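You operate a simulated robot arm through the tools that you are given. There is no shell and no other tool. Be economical: measure what you need, move in short steps, check, and stop when the job is done.

You are at the controls of a simulated robot arm. One attempt, no reset.

TASK
Get the closer ready: bay 1 guard shut, air on, main on, red stop out, then push reset.
Fine: shut the guard before you switch on; the air is the blue valve lever.

Only the result counts: the job must be done as asked and must still hold three seconds after the hand-in. Knocking over, shifting, dropping, spilling or breaking anything else fails it.

THE ROBOT
A 6-joint arm with a two-finger gripper on a trunk, on a base that drives. Base frame: it is fixed to the floor where the robot stands at the start and does not move with it; the origin is under the middle of the robot, x ahead of it, y to its left, z up. Readings come in cm, rad, newtons and seconds.
With the tool pointing down near the work surface it reaches from about 38 to 86 cm from the robot's upright axis, wherever it stands. Its first joint turns from -2.897 to 2.897 rad. Places, roughly: blue air plug [100, 150, 75]; closer air knob [70, -10, 70]; closer air valve lever [60, -30, 80]; closer back cover thumb screw [60, -110, 80]; closer bay light switch [80, 20, 80]; closer bay one guard [90, 30, 120]; closer block valve lever [100, 160, 50]; closer depth hand wheel [90, 70, 70]; closer depth lock [90, 80, 80]; closer drain switch [70, 10, 80]; closer drawer pin [50, -110, 80]; closer far cover latch [110, 170, 70]; closer finger clamp [100, 40, 90]; closer finger pin [110, 40, 90]; closer flap pin [160, 170, 90]; closer folder hand wheel [110, 120, 70]. Payload 2.45 kg.
Tool frame: the origin (TCP) lies between the finger pads and is the grasp point; the fingertips stand 2.6 cm ahead of it; z points along the fingers, y is the line along which they close. The gripper opens to 9.6 cm. The gripper's body begins 6.9 cm behind the TCP.
Orientation is that of the tool frame in the base frame, as [roll, pitch, yaw] about the fixed x, y, z axes, in that order (R = Rz(yaw) Ry(pitch) Rx(roll)). With the fingers straight down and closing along the base's y, the tool's x points along the base's -x, its y along +y and its z along -z.

THE INTERFACE
- The arm moves only by the tool move_arm. Its argument "plan" is one flat list of numbers, 7 for each row, row after row: the shift along the base's x, y, z in cm, then the turn, a rotation vector about the base's x, y, z in rad, then the closure in counts, from 0 (fully open) to 255 (shut). In form: [dx, dy, dz, ax, ay, az, gripper, dx, dy, dz, ax, ay, az, gripper, ...]. A call has 1 to 12 rows; each row is the pose to reach, as a shift and turn from the pose commanded when the call began. A row lasts 0.2 s, in which the tool goes at most 5 cm and 0.15 rad; a call with a longer step from one row to the next is refused whole, and so is a gripper value outside its range. Where a pose cannot be reached the arm comes as near as it can. A force on the tool above 40 N (or 10 N above the force at the start of the call, whichever is more), or a blocked arm, ends the call early, and 0.2 s more pass. Each finger halts on what it meets, pressing with about 41 N; the grip force reading is that of the motor and also rises with nothing between the fingers. The clock runs only during rows and for 0.2 s after the last one: add rows that repeat a pose to give the fingers time. The reply holds the time, the measured pose of the TCP, the force on the tool along the base axes, the opening and the grip force, in the units named above and with some noise, with the torque about the TCP (base axes, N m) and any sound that the robot's microphone picked up.
- Cameras (640 x 400 px; columns grow to the right, rows downward): "scene" is now at [1.18, 10.29, 117.17]; the picture's right is [-0.60, -0.80, -0.00], its down [-0.04, 0.03, -1.00] and it looks along [0.80, -0.60, -0.05] (base axes); focal length 214 px, centre (320, 200). "wrist" rides on the gripper at [8.2, 0.3, -9.8] in the tool frame; the picture's right is [-0.04, 1.00, 0.00], its down [-0.73, -0.03, -0.68] and it looks along [-0.68, -0.03, 0.73] (tool axes); focal length 256 px, centre (320, 200). There is no depth. A picture from a camera that has moved, and an enlarged one, comes with that camera's place and axes in the base frame and with its lens.
- grab_frame(camera): a new picture of that camera. No time passes.
- raise_lower(by): slides the trunk up (or, below 0, down) by that many cm; the arm and the scene camera ride with it, the base frame stays. It gives what a move gives, with no picture.
- roll_base(legs): drives the robot by 1 to 6 legs, each [ahead, turn to the left] in cm and rad, along the robot's own axes; the way and the turn of a leg run together, so that a leg with both is an arc; at most 150 cm and 3.142 rad a leg. The arm and the cameras ride along, it lands a little off, and it stops where it bumps. It gives what a move gives.
- pan_tilt(pan, tilt): turns the head with the scene camera to pan (to the left, within 2.705 rad either way) and tilt (down, from -0.506 to 1.204), counted from straight ahead of the robot. It gives what a move gives.
- close_up(camera, box): a new picture of the part [left, top, right, bottom] of that camera's present view, enlarged. No time passes.
- finish_job(): hands the job in; it is judged then, once.

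Go step by step. Nothing tells you exact positions but the pictures and the camera data: compare them with the known pose of the tool, close in by small moves and look again before you grip or let go. The budget is 120 turns and 82 pictures, counting those below and the enlarged ones. Unless the task says otherwise, let go and move clear before handing in, and close with one line.

The tools are called after "Request:" as a command line: name --argument value ..., lists and objects as JSON in quotes. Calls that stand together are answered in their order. move_arm: Moves the arm, as the interface text tells. Its arguments: {"type":"object","properties":{"plan":{"type":"array","items":{"type":"number"}}},"required":["plan"]} The other tools are called the same way: raise_lower (by) slides the trunk up or down; roll_base (legs) drives the base; pan_tilt (pan, tilt) turns the head that bears the scene camera; grab_frame (camera) takes a picture; close_up (camera, box) takes an enlarged picture of a part of a camera's view; finish_job () hands the job in.

At the start:

```text
clock: 0.0
eef_pos: [24.04, -38.02, 99.99]
orientation: [3.141, -0.001, 3.14]
force: [0.4, -0.6, -0.4]
torque: [-0.03, -0.03, -0.03]
grip_width: 9.6
grasp_force: 0.1
trunk travel left (down, up): [-15.0, 0.0]
robot x, y, heading: [0.21, 0.06, -0.002]
head pan, tilt: [-0.649, 0.049]
```

scene: 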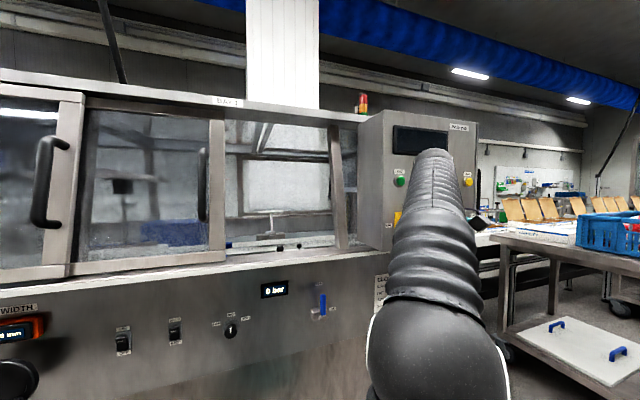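
wrist: 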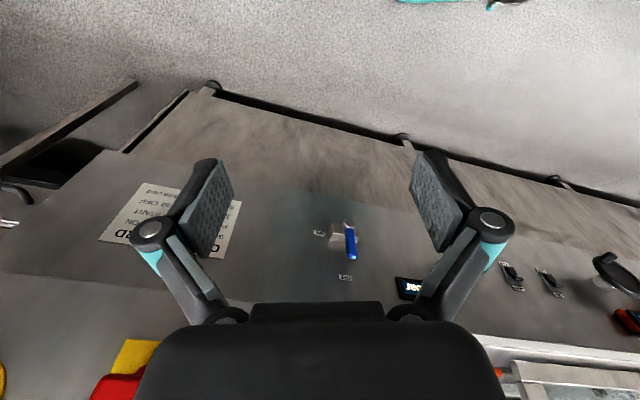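

I see the closer machine ahead, with a sliding guard half open at bay 1, a row of switches, and a control box at the right behind the arm. I take closer looks first.

Request:
close_up --camera "scene" --box '[180, 80, 500, 280]'

Request:
close_up --camera "scene" --box '[100, 240, 400, 400]'

Request:
close_up --camera "wrist" --box '[60, 150, 460, 400]'

```text
2.00 times, centred on (340, 180) of scene
camera zoom: at [1.18, 10.29, 117.17], right [-0.6, -0.8, 0.0], down [-0.04, 0.03, -1.0], along [0.8, -0.6, -0.05], focal length 429 px, centre (280, 240)
```

zoom: 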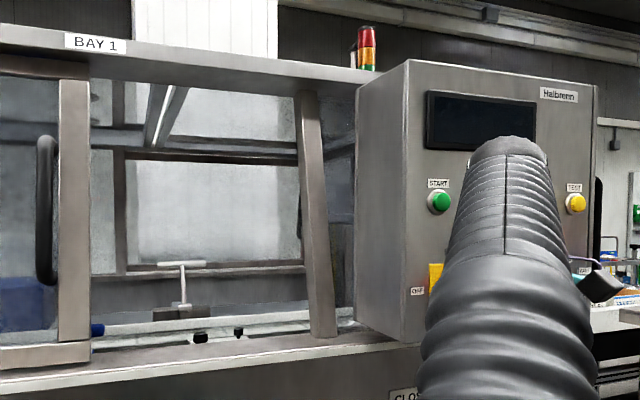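

```text
2.13 times, centred on (250, 320) of scene
camera zoom: at [1.18, 10.29, 117.17], right [-0.6, -0.8, 0.0], down [-0.04, 0.03, -1.0], along [0.8, -0.6, -0.05], focal length 458 px, centre (469, -56)
```

zoom: 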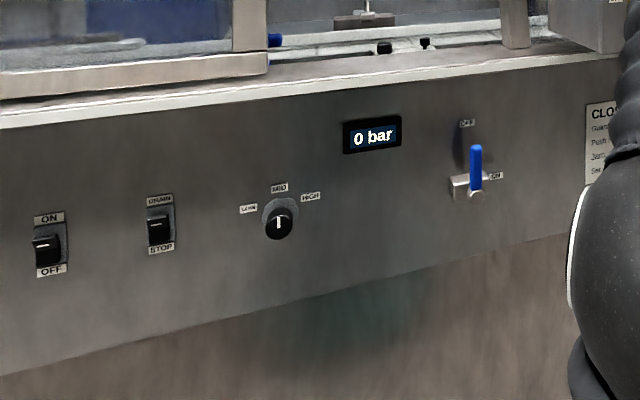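

```text
1.60 times, centred on (260, 275) of wrist
camera zoom: at [15.68, -37.76, 109.8], right [0.04, 1.0, 0.0], down [0.73, -0.03, 0.68], along [0.68, -0.03, -0.73], focal length 410 px, centre (416, 80)
```

zoom: 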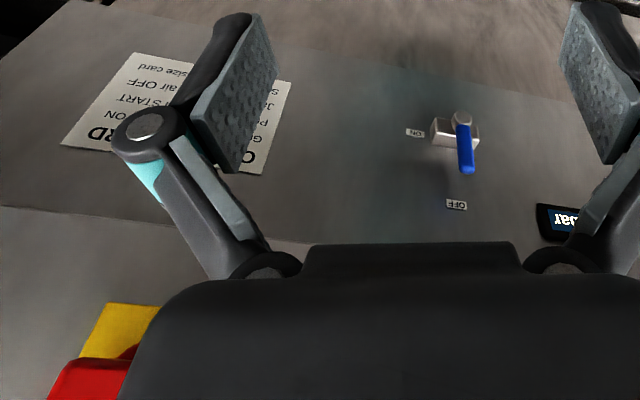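

Now I look left to see the guard fully, and right with the head turned to see around the arm.

Request:
pan_tilt --pan 0.1 --tilt 0.05

Request:
grab_frame --camera "scene"

```text
clock: 1.1
eef_pos: [24.05, -38.05, 99.96]
orientation: [3.14, 0.001, 3.141]
force: [0.2, -0.4, 0.2]
torque: [-0.01, 0.0, 0.01]
grip_width: 9.62
grasp_force: 0.0
trunk travel left (down, up): [-15.0, 0.0]
robot x, y, heading: [-0.02, -0.05, 0.001]
head pan, tilt: [0.099, 0.051]
```

```text
76 pictures are left
camera scene: at [2.99, 16.7, 117.16], right [0.1, -1.0, 0.0], down [-0.05, 0.0, -1.0], along [0.99, 0.1, -0.05], focal length 214 px, centre (320, 200)
```

scene: 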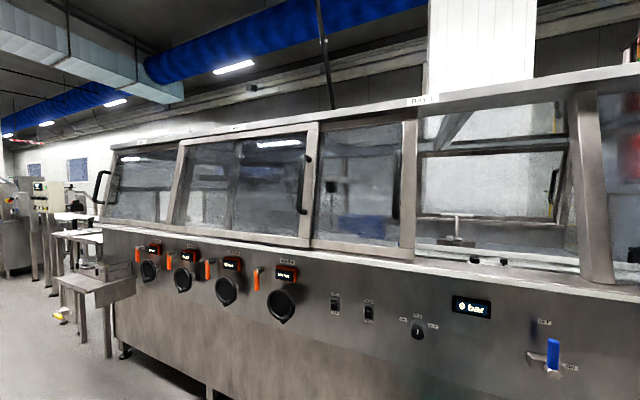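

Request:
close_up --camera "scene" --box '[280, 80, 640, 305]'

Request:
close_up --camera "scene" --box '[80, 100, 440, 325]'

```text
1.78 times, centred on (460, 192) of scene
camera zoom: at [2.99, 16.7, 117.16], right [0.1, -1.0, 0.0], down [-0.05, 0.0, -1.0], along [0.99, 0.1, -0.05], focal length 381 px, centre (71, 213)
```

zoom: 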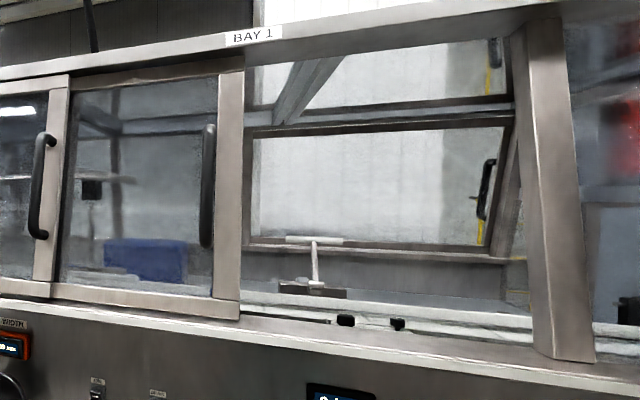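

```text
1.78 times, centred on (260, 212) of scene
camera zoom: at [2.99, 16.7, 117.16], right [0.1, -1.0, 0.0], down [-0.05, 0.0, -1.0], along [0.99, 0.1, -0.05], focal length 381 px, centre (427, 178)
```

zoom: 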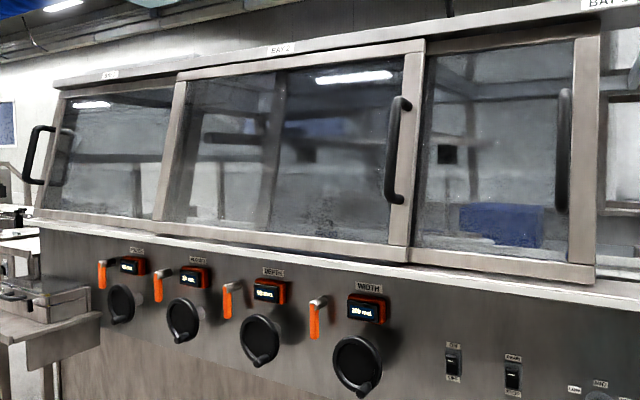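

The bay 1 guard's handle is near [68, 0, 117] and the guard must slide right (−y) about 45 cm to the post. I bring the arm round to face the handle, fingers forward.

Request:
move_arm --plan '[1, 3.5, 1.5, 0, -0.12, 0, 0, 2, 7, 3, 0, -0.24, 0, 0, 4, 10.5, 4.5, 0, -0.36, 0, 0, 6, 14, 6, 0, -0.48, 0, 0, 8, 17.5, 7.5, 0, -0.6, 0, 0, 10, 21, 9, 0, -0.72, 0, 0, 12, 24.5, 10.5, 0, -0.84, 0, 0, 14, 28, 12, 0, -0.96, 0, 0, 16, 31, 13, 0, -1.08, 0, 0, 18, 34, 14, 0, -1.2, 0, 0, 20, 36, 15, 0, -1.32, 0, 0, 22, 38, 16, 0, -1.44, 0, 0]'

Request:
grab_frame --camera "scene"

Request:
grab_frame --camera "wrist"

```text
clock: 3.7
eef_pos: [45.88, -0.02, 115.95]
orientation: [3.141, 1.444, -3.14]
force: [-1.3, -0.3, -0.3]
torque: [-0.02, 0.0, 0.02]
grip_width: 9.6
grasp_force: 0.1
trunk travel left (down, up): [-15.0, 0.0]
robot x, y, heading: [-0.02, -0.18, 0.002]
head pan, tilt: [0.099, 0.051]
```

```text
73 pictures are left
camera scene: at [2.97, 16.72, 117.15], right [0.1, -1.0, 0.0], down [-0.05, -0.01, -1.0], along [0.99, 0.1, -0.05], focal length 214 px, centre (320, 200)
```

scene: 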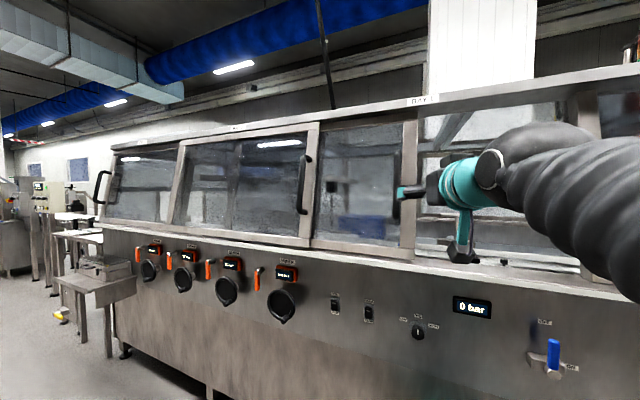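

```text
72 pictures are left
camera wrist: at [34.8, 0.26, 109.13], right [0.01, 1.0, 0.04], down [-0.58, -0.03, 0.81], along [0.81, -0.03, 0.58], focal length 256 px, centre (320, 200)
```

wrist: 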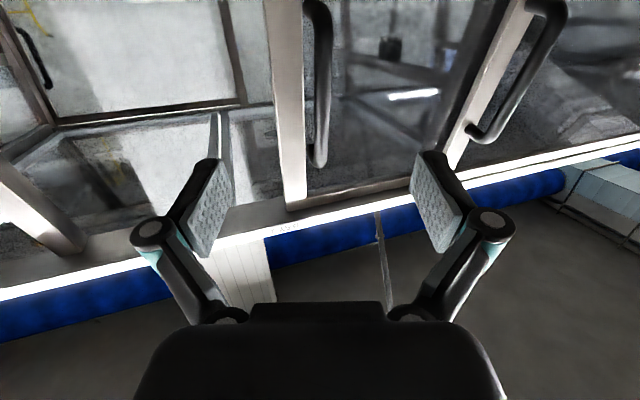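

The handle bar stands between the open fingers, about 25 cm ahead. I advance in steps.

Request:
move_arm --plan '[4, 0, 0, 0, 0, 0, 0, 8, -0.5, 0, 0, 0, 0, 0, 12, -1, 0.5, 0, 0, 0, 0, 16, -1, 1, 0, 0, 0, 0]'

Request:
grab_frame --camera "scene"

Request:
grab_frame --camera "wrist"

```text
clock: 4.7
eef_pos: [61.78, -0.96, 117.21]
orientation: [-3.141, 1.442, 3.141]
force: [-0.6, 0.0, 0.6]
torque: [-0.02, 0.07, -0.02]
grip_width: 9.58
grasp_force: 0.0
trunk travel left (down, up): [-15.0, 0.0]
robot x, y, heading: [0.32, -0.29, -0.001]
head pan, tilt: [0.099, 0.051]
```

```text
71 pictures are left
camera scene: at [2.94, 16.72, 117.15], right [0.1, -1.0, 0.0], down [-0.05, -0.01, -1.0], along [0.99, 0.1, -0.05], focal length 214 px, centre (320, 200)
```

scene: 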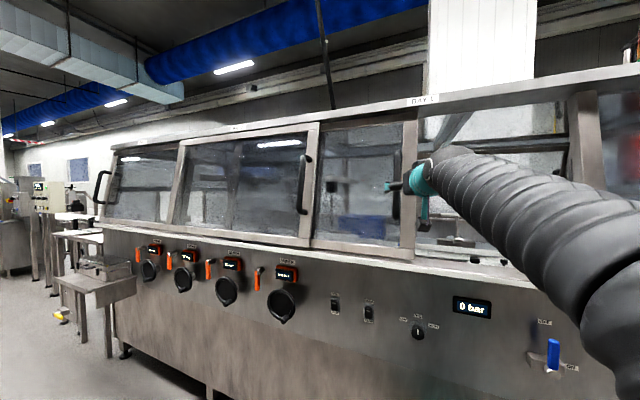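

```text
70 pictures are left
camera wrist: at [50.75, -0.63, 110.37], right [0.01, 1.0, 0.04], down [-0.58, -0.03, 0.82], along [0.82, -0.03, 0.58], focal length 256 px, centre (320, 200)
```

wrist: 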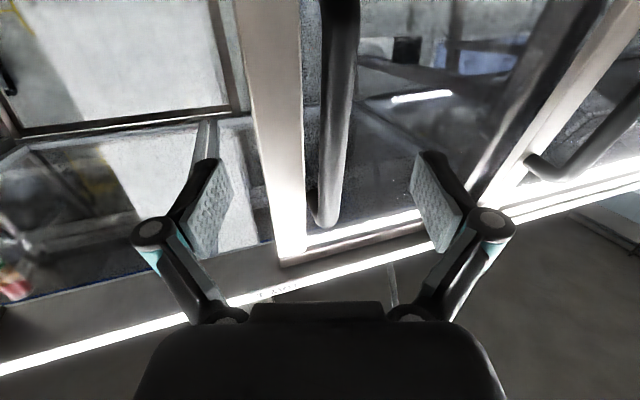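

The bar is near x 69–71, y 0. I advance 7 cm so that the fingers straddle it.

Request:
move_arm --plan '[3, 0.5, 0, 0, 0, 0, 0, 5, 0.8, 0, 0, 0, 0, 0, 7, 0.8, 0, 0, 0, 0, 0]'

Request:
grab_frame --camera "wrist"

```text
clock: 5.5
eef_pos: [69.03, -0.11, 116.98]
orientation: [3.141, 1.44, -3.139]
force: [-0.8, 0.7, 0.5]
torque: [0.0, 0.02, -0.04]
grip_width: 9.6
grasp_force: 0.1
trunk travel left (down, up): [-15.0, 0.0]
robot x, y, heading: [-0.19, -0.02, 0.0]
head pan, tilt: [0.099, 0.051]
```

```text
69 pictures are left
camera wrist: at [58.06, 0.12, 110.22], right [0.01, 1.0, 0.04], down [-0.58, -0.03, 0.82], along [0.82, -0.03, 0.58], focal length 256 px, centre (320, 200)
```

wrist: 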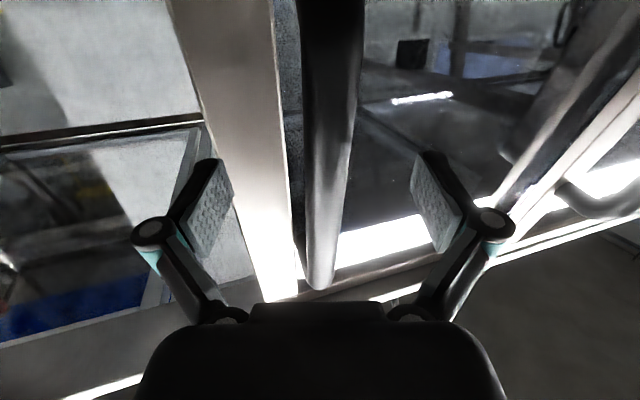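

The bar seems to lie between the pads; I close the fingers on it to check.

Request:
move_arm --plan '[0, 0, 0, 0, 0, 0, 100, 0, 0, 0, 0, 0, 0, 200, 0, 0, 0, 0, 0, 0, 200, 0, 0, 0, 0, 0, 0, 200]'

Request:
grab_frame --camera "wrist"

```text
clock: 6.5
eef_pos: [68.97, 0.02, 117.01]
orientation: [-3.137, 1.438, -3.137]
force: [-1.6, 4.5, -1.0]
torque: [0.07, 0.04, 0.05]
grip_width: 2.44
grasp_force: 3.2
trunk travel left (down, up): [-15.0, 0.0]
robot x, y, heading: [0.09, -0.19, 0.0]
head pan, tilt: [0.099, 0.051]
```

```text
68 pictures are left
camera wrist: at [58.03, 0.23, 110.22], right [0.0, 1.0, 0.04], down [-0.58, -0.03, 0.82], along [0.82, -0.03, 0.58], focal length 256 px, centre (320, 200)
```

wrist: 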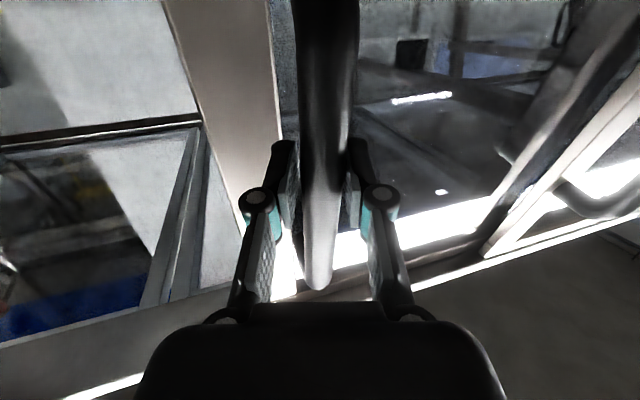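

The fingers halted on the bar at 2.4 cm. I slide the guard right, gently at first.

Request:
move_arm --plan '[0, -0.5, 0, 0, 0, 0, 210, 0, -1.2, 0, 0, 0, 0, 210, 0, -2, 0, 0, 0, 0, 210, 0, -3, 0, 0, 0, 0, 210]'

```text
clock: 7.5
eef_pos: [68.74, -2.98, 116.91]
orientation: [3.132, 1.44, 3.135]
force: [-29.4, 11.6, -10.7]
torque: [1.05, 0.22, -0.2]
grip_width: 2.19
grasp_force: 45.3
trunk travel left (down, up): [-15.0, 0.0]
robot x, y, heading: [-0.24, 0.01, 0.001]
head pan, tilt: [0.099, 0.051]
```

It moves, but the tool presses ahead; I ease back a little and loosen the grip so that it mostly hooks the bar.

Request:
move_arm --plan '[0, 0, 0, 0, 0, 0, 180, -0.4, 0, 0, 0, 0, 0, 180, -0.4, -1, 0, 0, 0, 0, 180, -0.4, -2, 0, 0, 0, 0, 180, -0.4, -3, 0, 0, 0, 0, 180, -0.4, -4, 0, 0, 0, 0, 180]'

Request:
grab_frame --camera "wrist"

```text
clock: 8.9
eef_pos: [68.63, -7.2, 117.02]
orientation: [3.141, 1.44, 3.141]
force: [-1.6, 5.1, -0.1]
torque: [0.04, 0.02, 0.0]
grip_width: 3.16
grasp_force: 2.0
trunk travel left (down, up): [-15.0, 0.0]
robot x, y, heading: [0.11, 0.09, -0.005]
head pan, tilt: [0.099, 0.051]
```

```text
67 pictures are left
camera wrist: at [57.62, -6.96, 110.25], right [0.01, 1.0, 0.04], down [-0.58, -0.03, 0.82], along [0.82, -0.03, 0.58], focal length 256 px, centre (320, 200)
```

wrist: 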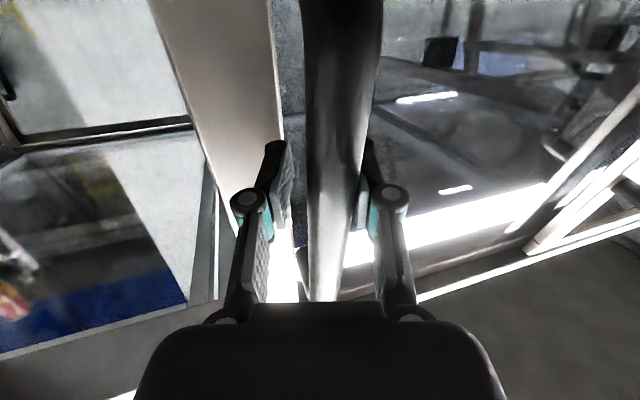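

It slides freely with about 5 N. I continue 28 cm.

Request:
move_arm --plan '[0, -2, 0, 0, 0, 0, 180, 0, -4, 0, 0, 0, 0, 180, 0, -6.4, 0, 0, 0, 0, 180, 0, -8.8, 0, 0, 0, 0, 180, 0, -11.2, 0, 0, 0, 0, 180, 0, -13.6, 0, 0, 0, 0, 180, 0, -16, 0, 0, 0, 0, 180, 0, -18.4, 0, 0, 0, 0, 180, 0, -20.8, 0, 0, 0, 0, 180, 0, -23.2, 0, 0, 0, 0, 180, 0, -25.6, 0, 0, 0, 0, 180, 0, -28, 0, 0, 0, 0, 180]'

Request:
grab_frame --camera "wrist"

Request:
grab_frame --camera "scene"

```text
clock: 9.6
eef_pos: [68.33, -11.89, 117.21]
orientation: [3.14, 1.441, -3.142]
force: [-4.2, -0.7, 3.2]
torque: [0.65, 0.0, -0.12]
grip_width: 2.22
grasp_force: 41.5
trunk travel left (down, up): [-15.0, 0.0]
robot x, y, heading: [0.13, 0.12, -0.001]
head pan, tilt: [0.099, 0.051]
stopped in row 3: the force on the tool passed its limit at 48 N (the readings are from after the stop); the commanded pose is now the measured one
```

```text
66 pictures are left
camera wrist: at [57.3, -11.55, 110.46], right [0.0, 1.0, 0.04], down [-0.58, -0.03, 0.81], along [0.81, -0.03, 0.58], focal length 256 px, centre (320, 200)
```

wrist: 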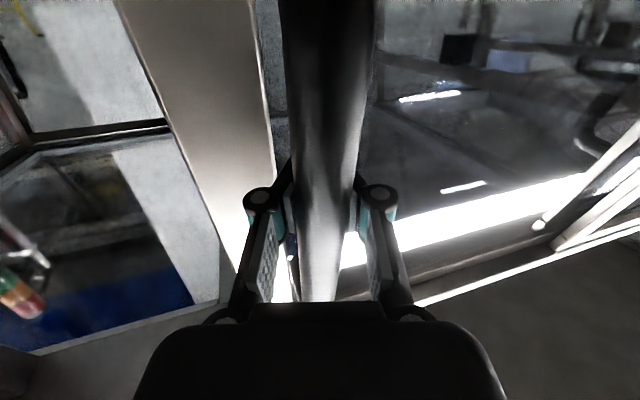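

```text
65 pictures are left
camera scene: at [2.9, 16.73, 117.17], right [0.1, -0.99, 0.0], down [-0.05, -0.01, -1.0], along [0.99, 0.1, -0.05], focal length 214 px, centre (320, 200)
```

scene: 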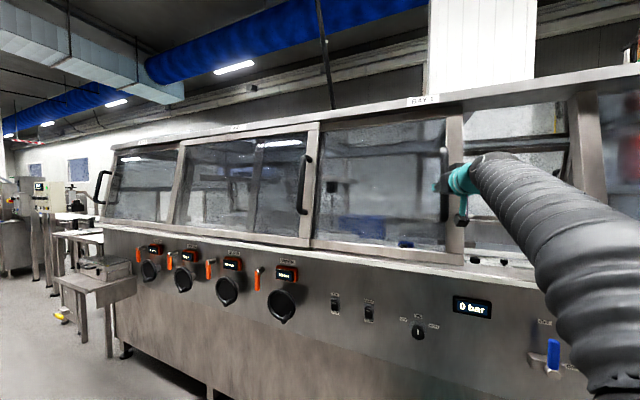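

It stopped by a force peak, though the guard is sliding well. I continue slower with the fingers a bit looser.

Request:
move_arm --plan '[0, 0, 0, 0, 0, 0, 165, 0, -0.5, 0, 0, 0, 0, 165, 0, -1.5, 0, 0, 0, 0, 165, 0, -2.7, 0, 0, 0, 0, 165, 0, -4, 0, 0, 0, 0, 165, 0, -5.3, 0, 0, 0, 0, 165, 0, -6.6, 0, 0, 0, 0, 165, 0, -7.9, 0, 0, 0, 0, 165, 0, -9.2, 0, 0, 0, 0, 165, 0, -10.5, 0, 0, 0, 0, 165, 0, -11.8, 0, 0, 0, 0, 165, 0, -13, 0, 0, 0, 0, 165]'

```text
clock: 10.9
eef_pos: [67.95, -15.67, 117.51]
orientation: [-3.132, 1.443, -3.126]
force: [-10.9, 2.4, 0.5]
torque: [-0.12, 0.2, 0.21]
grip_width: 4.34
grasp_force: 1.4
trunk travel left (down, up): [-15.0, 0.0]
robot x, y, heading: [-0.2, 0.27, -0.002]
head pan, tilt: [0.099, 0.051]
stopped in row 6: the force on the tool passed its limit at 48 N (the readings are from after the stop); the commanded pose is now the measured one
```

The force shows that the machine face is slanted: about 0.34 rad in plan, so the guard runs along (−0.33, −0.94). I ease back, turn the tool square to the face and look.

Request:
move_arm --plan '[-0.5, 0, 0, 0, 0, 0, 100, -0.7, 0, 0, 0, 0, -0.12, 60, -0.7, 0, 0, 0, 0, -0.24, 60, -0.7, 0, 0, 0, 0, -0.34, 60]'

Request:
grab_frame --camera "wrist"

```text
clock: 11.9
eef_pos: [67.46, -15.69, 117.33]
orientation: [-3.137, 1.439, 2.815]
force: [-0.1, 0.2, -0.2]
torque: [-0.03, -0.01, 0.01]
grip_width: 7.32
grasp_force: 0.2
trunk travel left (down, up): [-15.0, 0.0]
robot x, y, heading: [0.13, 0.22, 0.002]
head pan, tilt: [0.099, 0.051]
```

```text
64 pictures are left
camera wrist: at [57.18, -11.85, 110.52], right [0.33, 0.94, 0.04], down [-0.56, 0.16, 0.82], along [0.76, -0.29, 0.58], focal length 256 px, centre (320, 200)
```

wrist: 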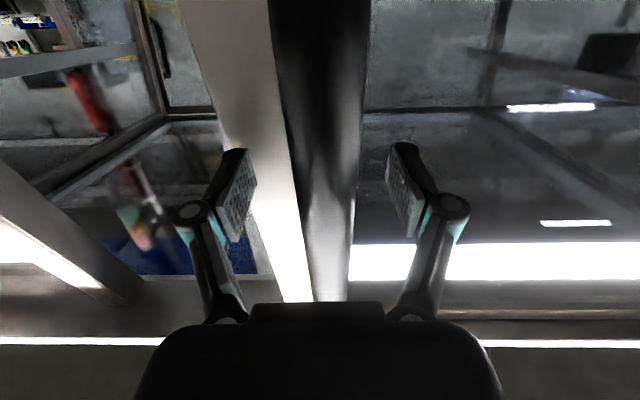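

Now square to the face. The bar sits deep toward the palm, so I back off 3 cm, then slide along the true direction.

Request:
move_arm --plan '[-2.8, 1, 0, 0, 0, 0, 120, -3.1, 0, 0, 0, 0, 0, 120, -3.6, -1.5, 0, 0, 0, 0, 120, -4.1, -2.9, 0, 0, 0, 0, 120, -4.6, -4.3, 0, 0, 0, 0, 120, -5.1, -5.7, 0, 0, 0, 0, 120, -5.8, -7.6, 0, 0, 0, 0, 120, -6.5, -9.5, 0, 0, 0, 0, 120, -7.2, -11.4, 0, 0, 0, 0, 120]'

Request:
grab_frame --camera "wrist"

```text
clock: 13.9
eef_pos: [60.27, -27.17, 117.3]
orientation: [-3.129, 1.441, 2.821]
force: [0.7, 0.9, -1.6]
torque: [-0.07, 0.05, 0.03]
grip_width: 5.14
grasp_force: 0.2
trunk travel left (down, up): [-15.0, 0.0]
robot x, y, heading: [-0.16, -0.09, 0.003]
head pan, tilt: [0.099, 0.051]
```

```text
63 pictures are left
camera wrist: at [49.96, -23.34, 110.52], right [0.33, 0.94, 0.04], down [-0.56, 0.16, 0.82], along [0.76, -0.29, 0.58], focal length 256 px, centre (320, 200)
```

wrist: 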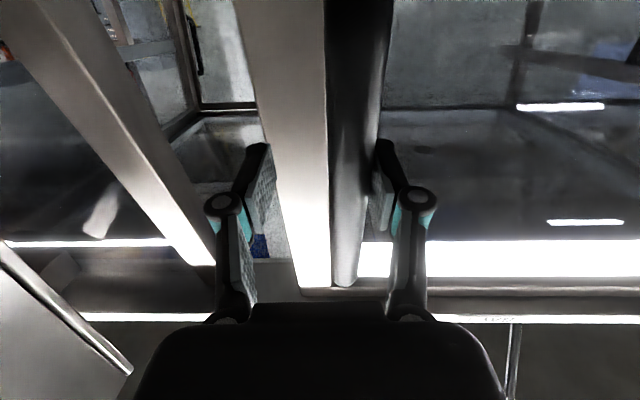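

The guard follows; some 10 cm gap is left to the post. I push on until it meets it.

Request:
move_arm --plan '[-0.6, -1.8, 0, 0, 0, 0, 120, -1.3, -3.6, 0, 0, 0, 0, 120, -1.9, -5.4, 0, 0, 0, 0, 120, -2.4, -6.8, 0, 0, 0, 0, 120, -2.9, -8.2, 0, 0, 0, 0, 120, -3.4, -9.6, 0, 0, 0, 0, 120, -3.9, -11, 0, 0, 0, 0, 120, -4.2, -12, 0, 0, 0, 0, 120]'

Request:
grab_frame --camera "wrist"

```text
clock: 15.7
eef_pos: [56.13, -39.2, 117.4]
orientation: [-3.139, 1.44, 2.808]
force: [-0.4, 0.8, 0.3]
torque: [0.0, -0.03, -0.02]
grip_width: 5.08
grasp_force: 0.0
trunk travel left (down, up): [-15.0, 0.0]
robot x, y, heading: [-0.32, -0.09, 0.003]
head pan, tilt: [0.099, 0.051]
```

```text
62 pictures are left
camera wrist: at [45.76, -35.37, 110.54], right [0.33, 0.94, 0.04], down [-0.55, 0.16, 0.82], along [0.76, -0.29, 0.58], focal length 256 px, centre (320, 200)
```

wrist: 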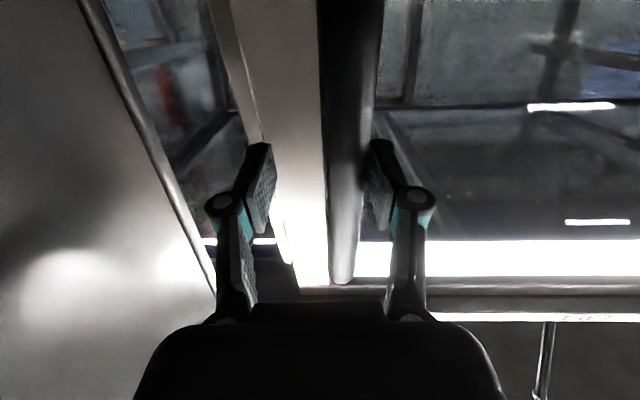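

The stile now overlaps the post; I push on slowly to the end stop.

Request:
move_arm --plan '[-0.3, -0.9, 0, 0, 0, 0, 120, -0.6, -1.8, 0, 0, 0, 0, 120, -0.9, -2.7, 0, 0, 0, 0, 120, -1.2, -3.6, 0, 0, 0, 0, 120, -1.5, -4.5, 0, 0, 0, 0, 120, -1.8, -5.4, 0, 0, 0, 0, 120]'

Request:
grab_frame --camera "wrist"

```text
clock: 16.6
eef_pos: [55.68, -40.99, 117.5]
orientation: [-3.135, 1.438, 2.835]
force: [7.3, 22.8, -6.2]
torque: [-0.06, 0.36, 0.17]
grip_width: 6.59
grasp_force: 11.2
trunk travel left (down, up): [-15.0, 0.0]
robot x, y, heading: [0.35, 0.04, 0.015]
head pan, tilt: [0.099, 0.051]
stopped in row 4: the force on the tool passed its limit at 45 N (the readings are from after the stop); the commanded pose is now the measured one
```

```text
61 pictures are left
camera wrist: at [45.25, -37.4, 110.59], right [0.31, 0.95, 0.04], down [-0.56, 0.15, 0.82], along [0.77, -0.28, 0.58], focal length 256 px, centre (320, 200)
```

wrist: 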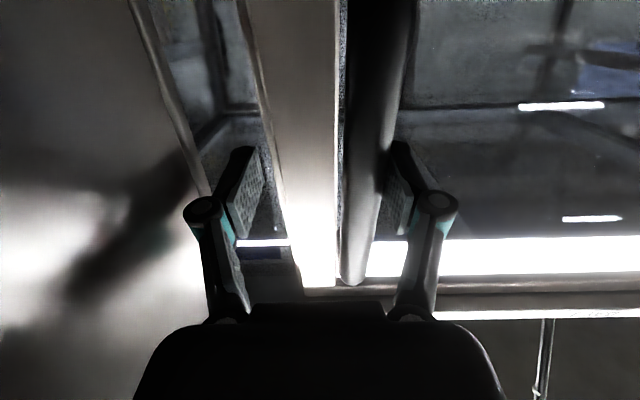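

The bar resisted and pushed the +y finger back, so the guard appears to be at its stop. I open, withdraw and check.

Request:
move_arm --plan '[0, 0.5, 0, 0, 0, 0, 60, 0, 0.5, 0, 0, 0, 0, 40, -3.8, 1.8, 0, 0, 0, 0, 40, -7.6, 3.2, 0, 0, 0, 0, 40, -11.4, 4.5, 0, 0, 0, 0, 40, -15, 5.8, 0, 0, 0, 0, 40]'

Request:
grab_frame --camera "wrist"

Request:
grab_frame --camera "scene"

```text
clock: 18.0
eef_pos: [40.17, -35.69, 117.43]
orientation: [3.128, 1.439, 2.809]
force: [0.1, 0.1, -0.1]
torque: [0.0, -0.05, 0.05]
grip_width: 8.11
grasp_force: 0.0
trunk travel left (down, up): [-15.0, 0.0]
robot x, y, heading: [-0.09, 0.05, 0.012]
head pan, tilt: [0.099, 0.051]
```

```text
60 pictures are left
camera wrist: at [29.83, -32.14, 110.68], right [0.32, 0.95, 0.04], down [-0.56, 0.15, 0.82], along [0.77, -0.28, 0.58], focal length 256 px, centre (320, 200)
```

wrist: 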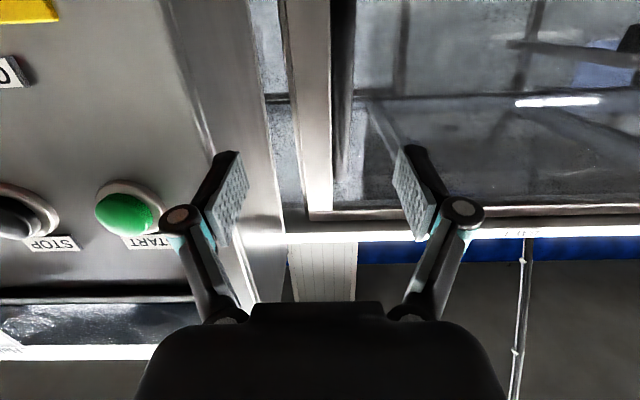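

```text
59 pictures are left
camera scene: at [2.83, 16.76, 117.16], right [0.11, -0.99, 0.0], down [-0.05, -0.01, -1.0], along [0.99, 0.11, -0.05], focal length 214 px, centre (320, 200)
```

scene: 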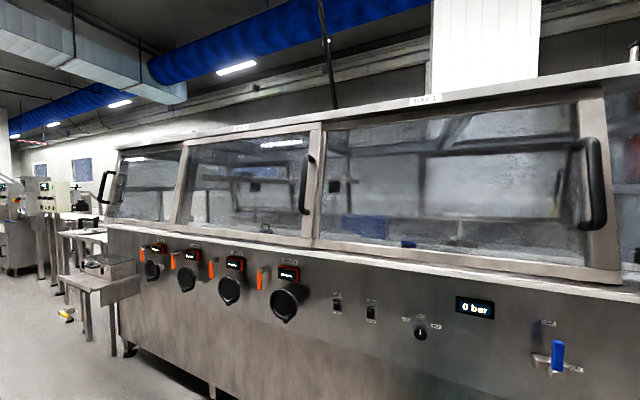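

The guard has reached the post and covers it. Now I look at the control box and guard end.

Request:
pan_tilt --pan -0.6 --tilt 0.15

Request:
grab_frame --camera "scene"

```text
clock: 19.1
eef_pos: [40.21, -35.85, 117.46]
orientation: [3.134, 1.439, 2.813]
force: [-0.3, -0.8, -0.7]
torque: [-0.02, 0.0, -0.01]
grip_width: 8.1
grasp_force: 0.1
trunk travel left (down, up): [-15.0, 0.0]
robot x, y, heading: [0.05, -0.04, 0.014]
head pan, tilt: [-0.6, 0.15]
```

```text
58 pictures are left
camera scene: at [1.44, 10.63, 116.24], right [-0.56, -0.83, 0.0], down [-0.12, 0.08, -0.99], along [0.82, -0.55, -0.15], focal length 214 px, centre (320, 200)
```

scene: 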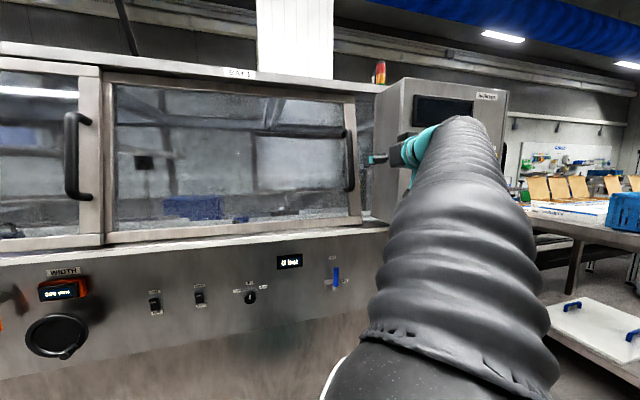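

The guard looks shut. The air lever is near [56, −33, 78], standing up (OFF), with its pivot near z 73; ON lies to the right. I lower the hand to a point in front of it with the fingers tilted down a bit, closing them.

Request:
move_arm --plan '[-1, 1, -3.5, 0.02, 0.06, 0, 100, -1, 2, -7.5, 0.04, 0.12, 0, 200, -1, 3, -11.5, 0.06, 0.18, 0, 255, 0, 4, -15.5, 0.08, 0.24, 0, 255, 1, 5, -19.5, 0.1, 0.3, 0, 255, 2, 6, -23.5, 0.12, 0.36, 0, 255, 3, 7, -27.5, 0.145, 0.42, 0, 255, 3.5, 8, -31, 0.165, 0.47, 0, 255]'

Request:
grab_frame --camera "wrist"

Request:
grab_frame --camera "scene"

```text
clock: 20.9
eef_pos: [43.58, -27.65, 86.27]
orientation: [3.127, 0.942, 2.809]
force: [-0.9, 0.6, 0.3]
torque: [-0.01, 0.02, -0.02]
grip_width: 0.01
grasp_force: 28.7
trunk travel left (down, up): [-15.0, 0.0]
robot x, y, heading: [-0.04, 0.56, 0.013]
head pan, tilt: [-0.6, 0.15]
```

```text
57 pictures are left
camera wrist: at [31.51, -23.31, 85.41], right [0.34, 0.94, 0.04], down [-0.12, 0.0, 0.99], along [0.93, -0.34, 0.12], focal length 256 px, centre (320, 200)
```

wrist: 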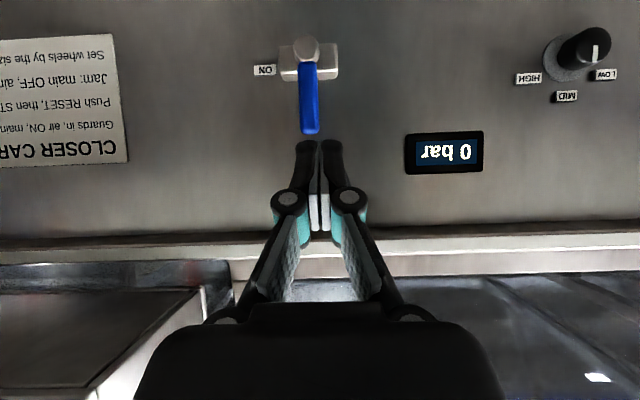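

```text
56 pictures are left
camera scene: at [1.42, 10.63, 116.24], right [-0.56, -0.83, 0.0], down [-0.12, 0.08, -0.99], along [0.82, -0.55, -0.15], focal length 214 px, centre (320, 200)
```

scene: 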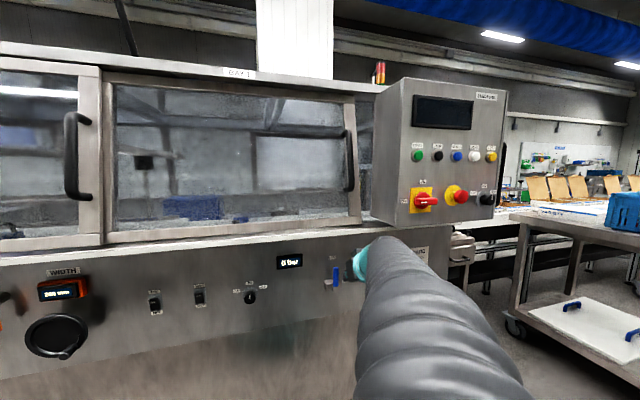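

Now the control box is in clear view; I enlarge it and the card.

Request:
close_up --camera "scene" --box '[360, 80, 520, 230]'

Request:
close_up --camera "wrist" --box '[0, 20, 350, 180]'

```text
2.67 times, centred on (440, 155) of scene
camera zoom: at [1.42, 10.63, 116.24], right [-0.56, -0.83, 0.0], down [-0.12, 0.08, -0.99], along [0.82, -0.55, -0.15], focal length 572 px, centre (0, 320)
```

zoom: 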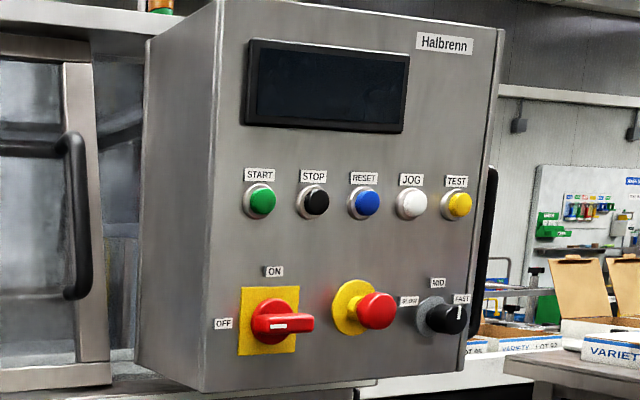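

```text
1.83 times, centred on (175, 100) of wrist
camera zoom: at [31.51, -23.31, 85.41], right [0.34, 0.94, 0.04], down [-0.12, 0.0, 0.99], along [0.93, -0.34, 0.12], focal length 468 px, centre (585, 383)
```

zoom: 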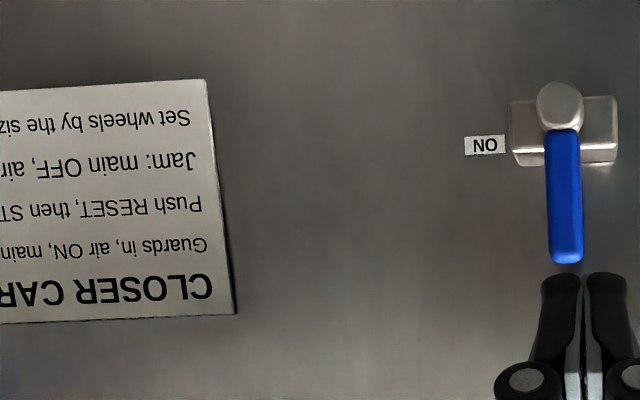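

The card agrees: guards in, air ON, main ON, reset. The main switch has OFF left and ON at top, and the red stop is next to it. Lever first: I bring the closed fingers to its left side.

Request:
move_arm --plan '[4, 0, -1.8, 0, 0, 0, 255, 8, -0.5, -3.6, 0, 0, 0, 255, 11, -0.9, -5, 0, 0, 0, 255, 13, -1.3, -5.6, 0, 0, 0, 255]'

Request:
grab_frame --camera "wrist"

Request:
close_up --camera "scene" --box '[260, 220, 420, 320]'

```text
clock: 21.9
eef_pos: [57.09, -28.87, 80.77]
orientation: [3.126, 0.943, 2.806]
force: [-0.7, -0.9, 0.5]
torque: [0.02, -0.03, -0.01]
grip_width: 0.0
grasp_force: 28.6
trunk travel left (down, up): [-15.0, 0.0]
robot x, y, heading: [-0.32, -0.24, 0.014]
head pan, tilt: [-0.6, 0.15]
```

```text
53 pictures are left
camera wrist: at [44.9, -24.61, 79.97], right [0.34, 0.94, 0.04], down [-0.12, 0.0, 0.99], along [0.93, -0.34, 0.12], focal length 256 px, centre (320, 200)
```

wrist: 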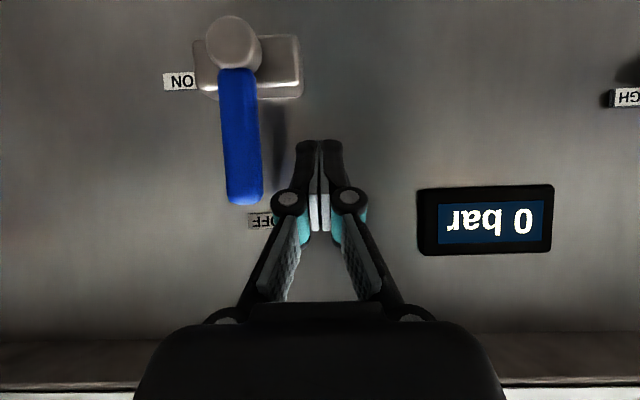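

```text
4.00 times, centred on (340, 270) of scene
camera zoom: at [1.42, 10.63, 116.24], right [-0.56, -0.83, 0.0], down [-0.12, 0.08, -0.99], along [0.82, -0.55, -0.15], focal length 858 px, centre (240, -80)
```

zoom: 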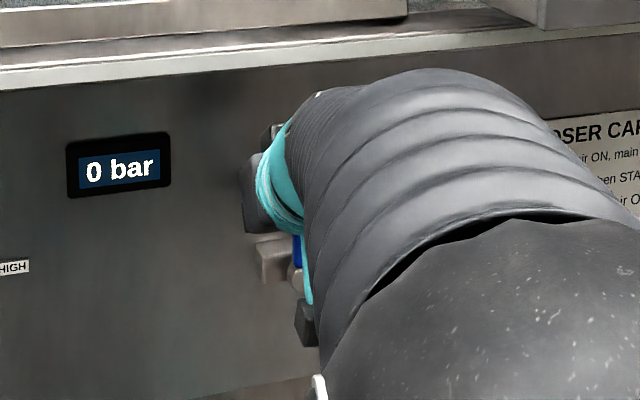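

The fingertips are about 2 cm to the left of the lever and a bit past it in depth. I sweep the lever to the right along its arc, first half.

Request:
move_arm --plan '[-0.4, -1.1, 0, 0, 0, 0, 255, -0.78, -2.23, -0.1, 0, 0, 0, 255, -1.2, -3.4, 0.1, 0, 0, 0, 255, -1.55, -4.44, 0.19, 0, 0, 0, 255, -1.95, -5.57, -0.05, 0, 0, 0, 255, -2.31, -6.6, -0.33, 0, 0, 0, 255]'

Request:
grab_frame --camera "wrist"

```text
clock: 23.3
eef_pos: [54.72, -35.58, 80.54]
orientation: [3.125, 0.943, 2.806]
force: [-0.2, 0.3, 0.9]
torque: [-0.02, -0.01, -0.02]
grip_width: 0.02
grasp_force: 28.5
trunk travel left (down, up): [-15.0, 0.0]
robot x, y, heading: [0.01, -0.16, 0.013]
head pan, tilt: [-0.6, 0.15]
```

```text
51 pictures are left
camera wrist: at [42.43, -31.19, 79.64], right [0.34, 0.94, 0.04], down [-0.12, 0.0, 0.99], along [0.93, -0.34, 0.12], focal length 256 px, centre (320, 200)
```

wrist: 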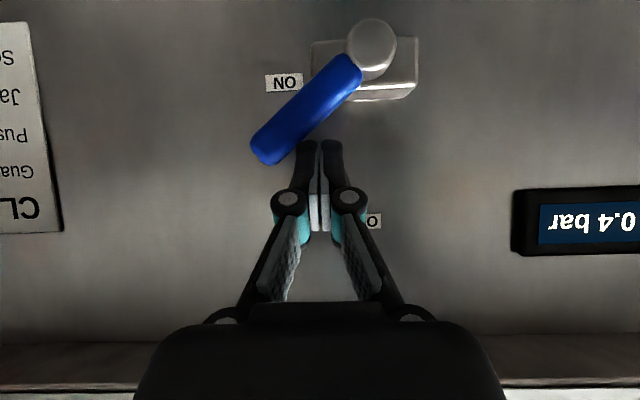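

The lever is halfway and the gauge rises. I finish the arc, pushing down at the end.

Request:
move_arm --plan '[-0.35, -1, -0.57, 0, 0, 0, 255, -0.66, -1.9, -1.27, 0, 0, 0, 255, -0.91, -2.6, -2.2, 0, 0, 0, 255, -1.12, -3.2, -3.2, 0, 0, 0, 255, -1.25, -3.55, -4.0, 0, 0, 0, 255]'

Request:
grab_frame --camera "wrist"

```text
clock: 24.5
eef_pos: [53.39, -38.92, 76.91]
orientation: [3.128, 0.948, 2.811]
force: [2.8, 6.7, 17.3]
torque: [0.1, -0.26, 0.16]
grip_width: 0.62
grasp_force: 28.9
trunk travel left (down, up): [-15.0, 0.0]
robot x, y, heading: [-0.41, -0.16, 0.013]
head pan, tilt: [-0.6, 0.15]
```

```text
50 pictures are left
camera wrist: at [41.24, -34.73, 75.97], right [0.34, 0.94, 0.04], down [-0.13, 0.0, 0.99], along [0.93, -0.34, 0.12], focal length 256 px, centre (320, 200)
```

wrist: 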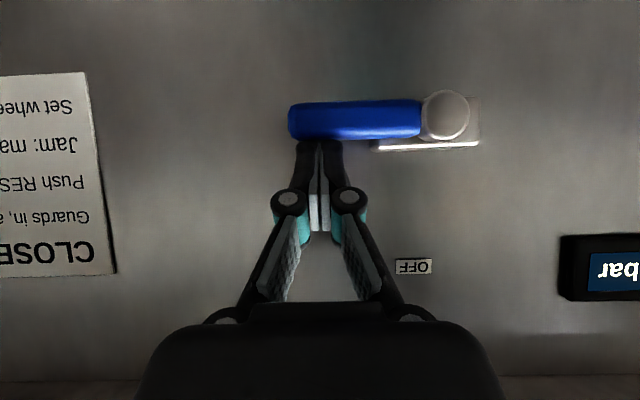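

The lever is down at ON with the gauge rising. I withdraw and go to a viewing pose in front of the control box, whose face I place near [37, −50, 106] at the main switch.

Request:
move_arm --plan '[-0.3, 0.2, 0.8, 0, 0, 0, 255, -4, 1.4, 2.5, 0, 0, 0, 255, -8, 2.8, 4.5, 0, 0, 0, 255, -12, 4, 6.5, 0, 0, 0, 255, -16, 4, 9, 0, 0, 0, 255, -20, 4, 11.5, 0, 0, 0, 255, -24, 3.5, 14, 0, 0, 0, 255, -27, 2.5, 17.5, 0, 0, 0, 255, -28, 0, 21.5, 0, 0, 0, 255, -28, -3, 25, 0, 0, 0, 255, -28, -6, 28.5, 0, 0, 0, 255, -28, -8, 32, 0, 0, 0, 255]'

Request:
grab_frame --camera "wrist"

Request:
grab_frame --camera "scene"

```text
clock: 27.1
eef_pos: [25.41, -47.12, 108.27]
orientation: [3.125, 0.94, 2.806]
force: [-0.3, 1.1, 0.3]
torque: [0.0, 0.02, -0.07]
grip_width: 0.0
grasp_force: 28.8
trunk travel left (down, up): [-15.0, 0.0]
robot x, y, heading: [-0.03, 0.17, 0.013]
head pan, tilt: [-0.6, 0.15]
```

```text
49 pictures are left
camera wrist: at [13.24, -42.74, 107.52], right [0.34, 0.94, 0.04], down [-0.12, 0.0, 0.99], along [0.93, -0.34, 0.12], focal length 256 px, centre (320, 200)
```

wrist: 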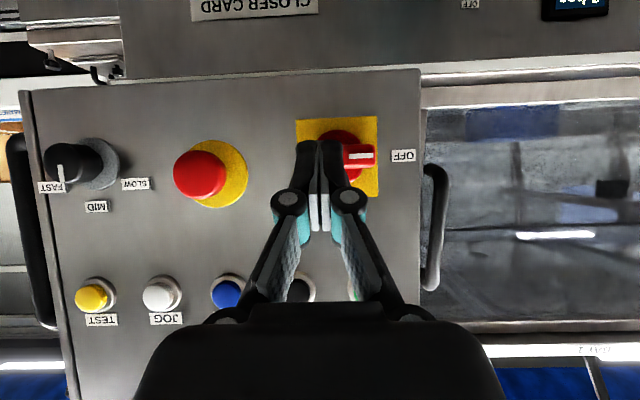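

```text
48 pictures are left
camera scene: at [1.43, 10.64, 116.23], right [-0.56, -0.83, 0.0], down [-0.12, 0.08, -0.99], along [0.82, -0.55, -0.15], focal length 214 px, centre (320, 200)
```

scene: 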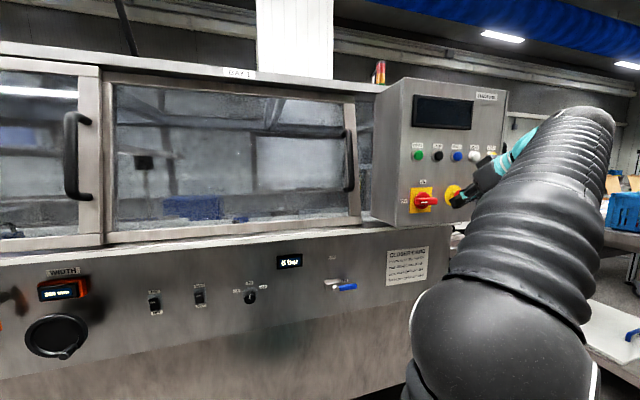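

Both are clear: plate of the main switch at about [37, −49, 106.5] and the red stop at about [30, −59.6, 107.4]. I enlarge both.

Request:
close_up --camera "wrist" --box '[150, 90, 310, 230]'

Request:
close_up --camera "scene" --box '[395, 170, 475, 220]'

Request:
close_up --camera "scene" --box '[270, 240, 370, 300]'

```text
2.86 times, centred on (230, 160) of wrist
camera zoom: at [13.24, -42.74, 107.52], right [0.34, 0.94, 0.04], down [-0.12, 0.0, 0.99], along [0.93, -0.34, 0.12], focal length 731 px, centre (577, 314)
```

zoom: 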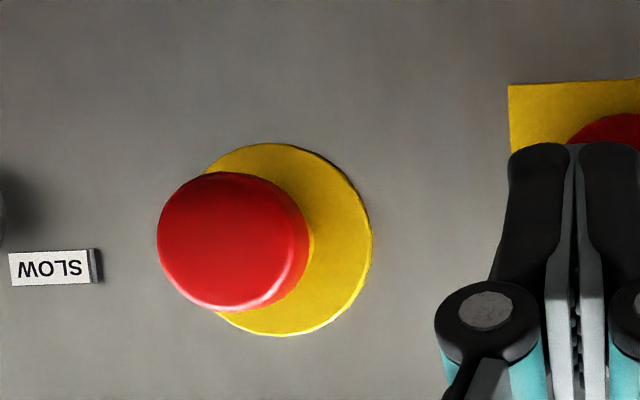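

```text
8.00 times, centred on (435, 195) of scene
camera zoom: at [1.43, 10.64, 116.23], right [-0.56, -0.83, 0.0], down [-0.12, 0.08, -0.99], along [0.82, -0.55, -0.15], focal length 1716 px, centre (-600, 240)
```

zoom: 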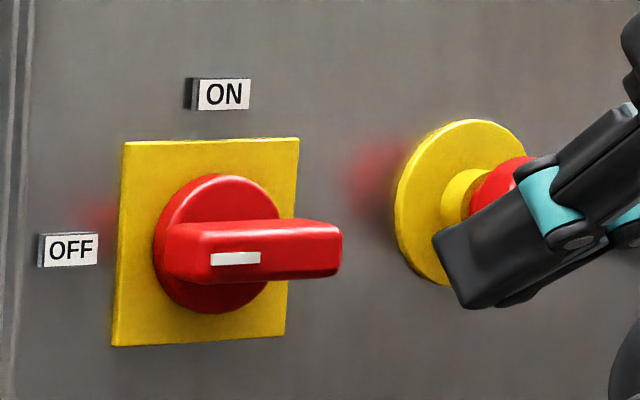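

```text
6.40 times, centred on (320, 270) of scene
camera zoom: at [1.43, 10.64, 116.23], right [-0.56, -0.83, 0.0], down [-0.12, 0.08, -0.99], along [0.82, -0.55, -0.15], focal length 1373 px, centre (320, -248)
```

zoom: 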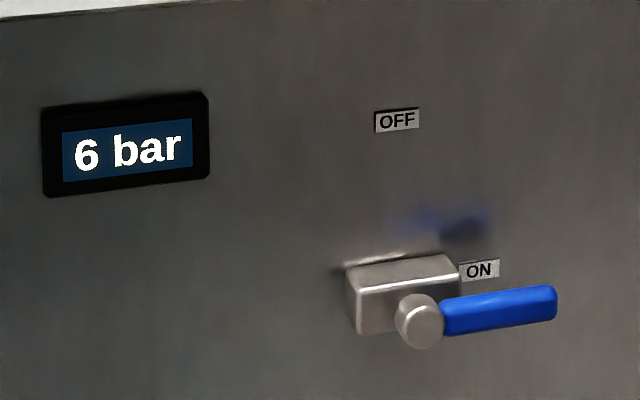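

Air reads 6 bar. The main switch is a horizontal bar handle marked at OFF; I will grip it and turn it clockwise. First I level the tool on the knob's axis.

Request:
move_arm --plan '[0, 0.4, 0, -0.042, -0.119, 0, 255, 0, 0.8, -0.4, -0.083, -0.238, 0, 200, 0.2, 1.2, -0.8, -0.125, -0.357, 0, 120, 0.4, 1.5, -1.2, -0.166, -0.476, 0, 120, 0.7, 1.7, -1.7, -0.207, -0.595, 0, 120]'

Request:
grab_frame --camera "scene"

```text
clock: 28.3
eef_pos: [26.07, -45.58, 106.64]
orientation: [0.1, 1.568, -0.221]
force: [-0.4, 0.6, 0.2]
torque: [-0.05, -0.01, -0.04]
grip_width: 5.09
grasp_force: 0.0
trunk travel left (down, up): [-15.0, 0.0]
robot x, y, heading: [0.08, -0.02, 0.015]
head pan, tilt: [-0.6, 0.15]
```

```text
44 pictures are left
camera scene: at [1.43, 10.63, 116.24], right [-0.56, -0.83, 0.0], down [-0.12, 0.08, -0.99], along [0.82, -0.55, -0.15], focal length 214 px, centre (320, 200)
```

scene: 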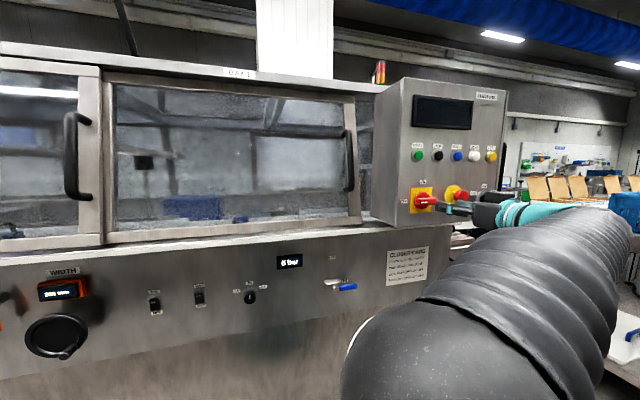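

Level now. I roll the tool −90° about its axis so that the fingers close vertically.

Request:
move_arm --plan '[0, 0, 0, -0.135, 0.047, 0, 120, 0, 0, 0, -0.27, 0.094, 0, 120, 0, 0, 0, -0.405, 0.141, 0, 120, 0, 0, 0, -0.54, 0.188, 0, 120, 0, 0, 0, -0.675, 0.235, 0, 120, 0, 0, 0, -0.81, 0.282, 0, 120, 0, 0, 0, -0.945, 0.33, 0, 120, 0, 0, 0, -1.08, 0.377, 0, 120, 0, 0, 0, -1.215, 0.424, 0, 120, 0, 0, 0, -1.35, 0.471, 0, 120, 0, 0, 0, -1.483, 0.517, 0, 120]'

Request:
grab_frame --camera "wrist"

Request:
close_up --camera "scene" --box '[380, 150, 540, 250]'

```text
clock: 30.7
eef_pos: [26.26, -45.39, 110.44]
orientation: [-1.602, 0.014, -1.906]
force: [-0.2, -0.1, 1.1]
torque: [-0.01, 0.01, 0.0]
grip_width: 5.08
grasp_force: 0.0
out of reach, approached as far as the arm can: row 11
trunk travel left (down, up): [-15.0, 0.0]
robot x, y, heading: [-0.06, 0.26, 0.012]
head pan, tilt: [-0.6, 0.15]
```

```text
43 pictures are left
camera wrist: at [14.18, -49.99, 110.35], right [-0.01, 0.06, -1.0], down [-0.4, 0.92, 0.06], along [0.92, 0.4, 0.01], focal length 256 px, centre (320, 200)
```

wrist: 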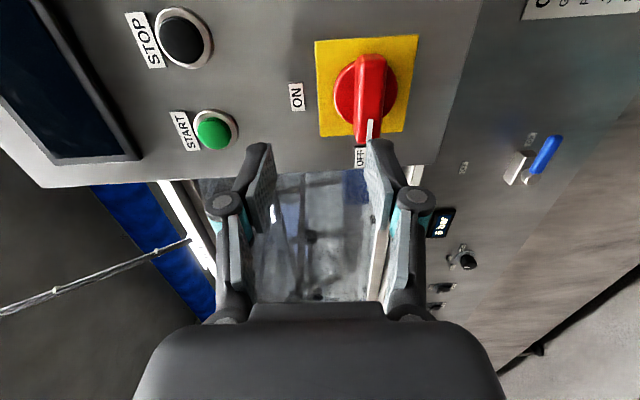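

```text
4.00 times, centred on (460, 200) of scene
camera zoom: at [1.43, 10.61, 116.24], right [-0.56, -0.83, 0.0], down [-0.12, 0.08, -0.99], along [0.82, -0.55, -0.15], focal length 858 px, centre (-240, 200)
```

zoom: 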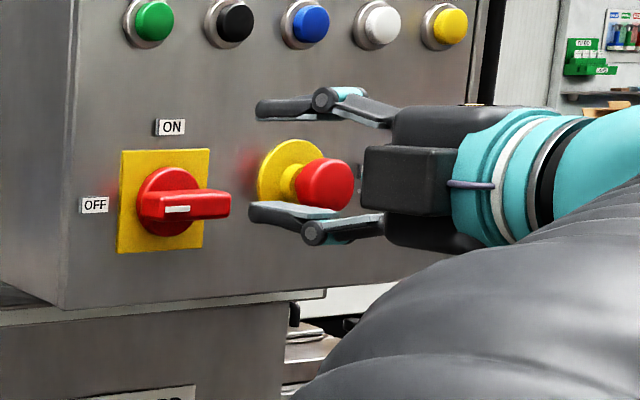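

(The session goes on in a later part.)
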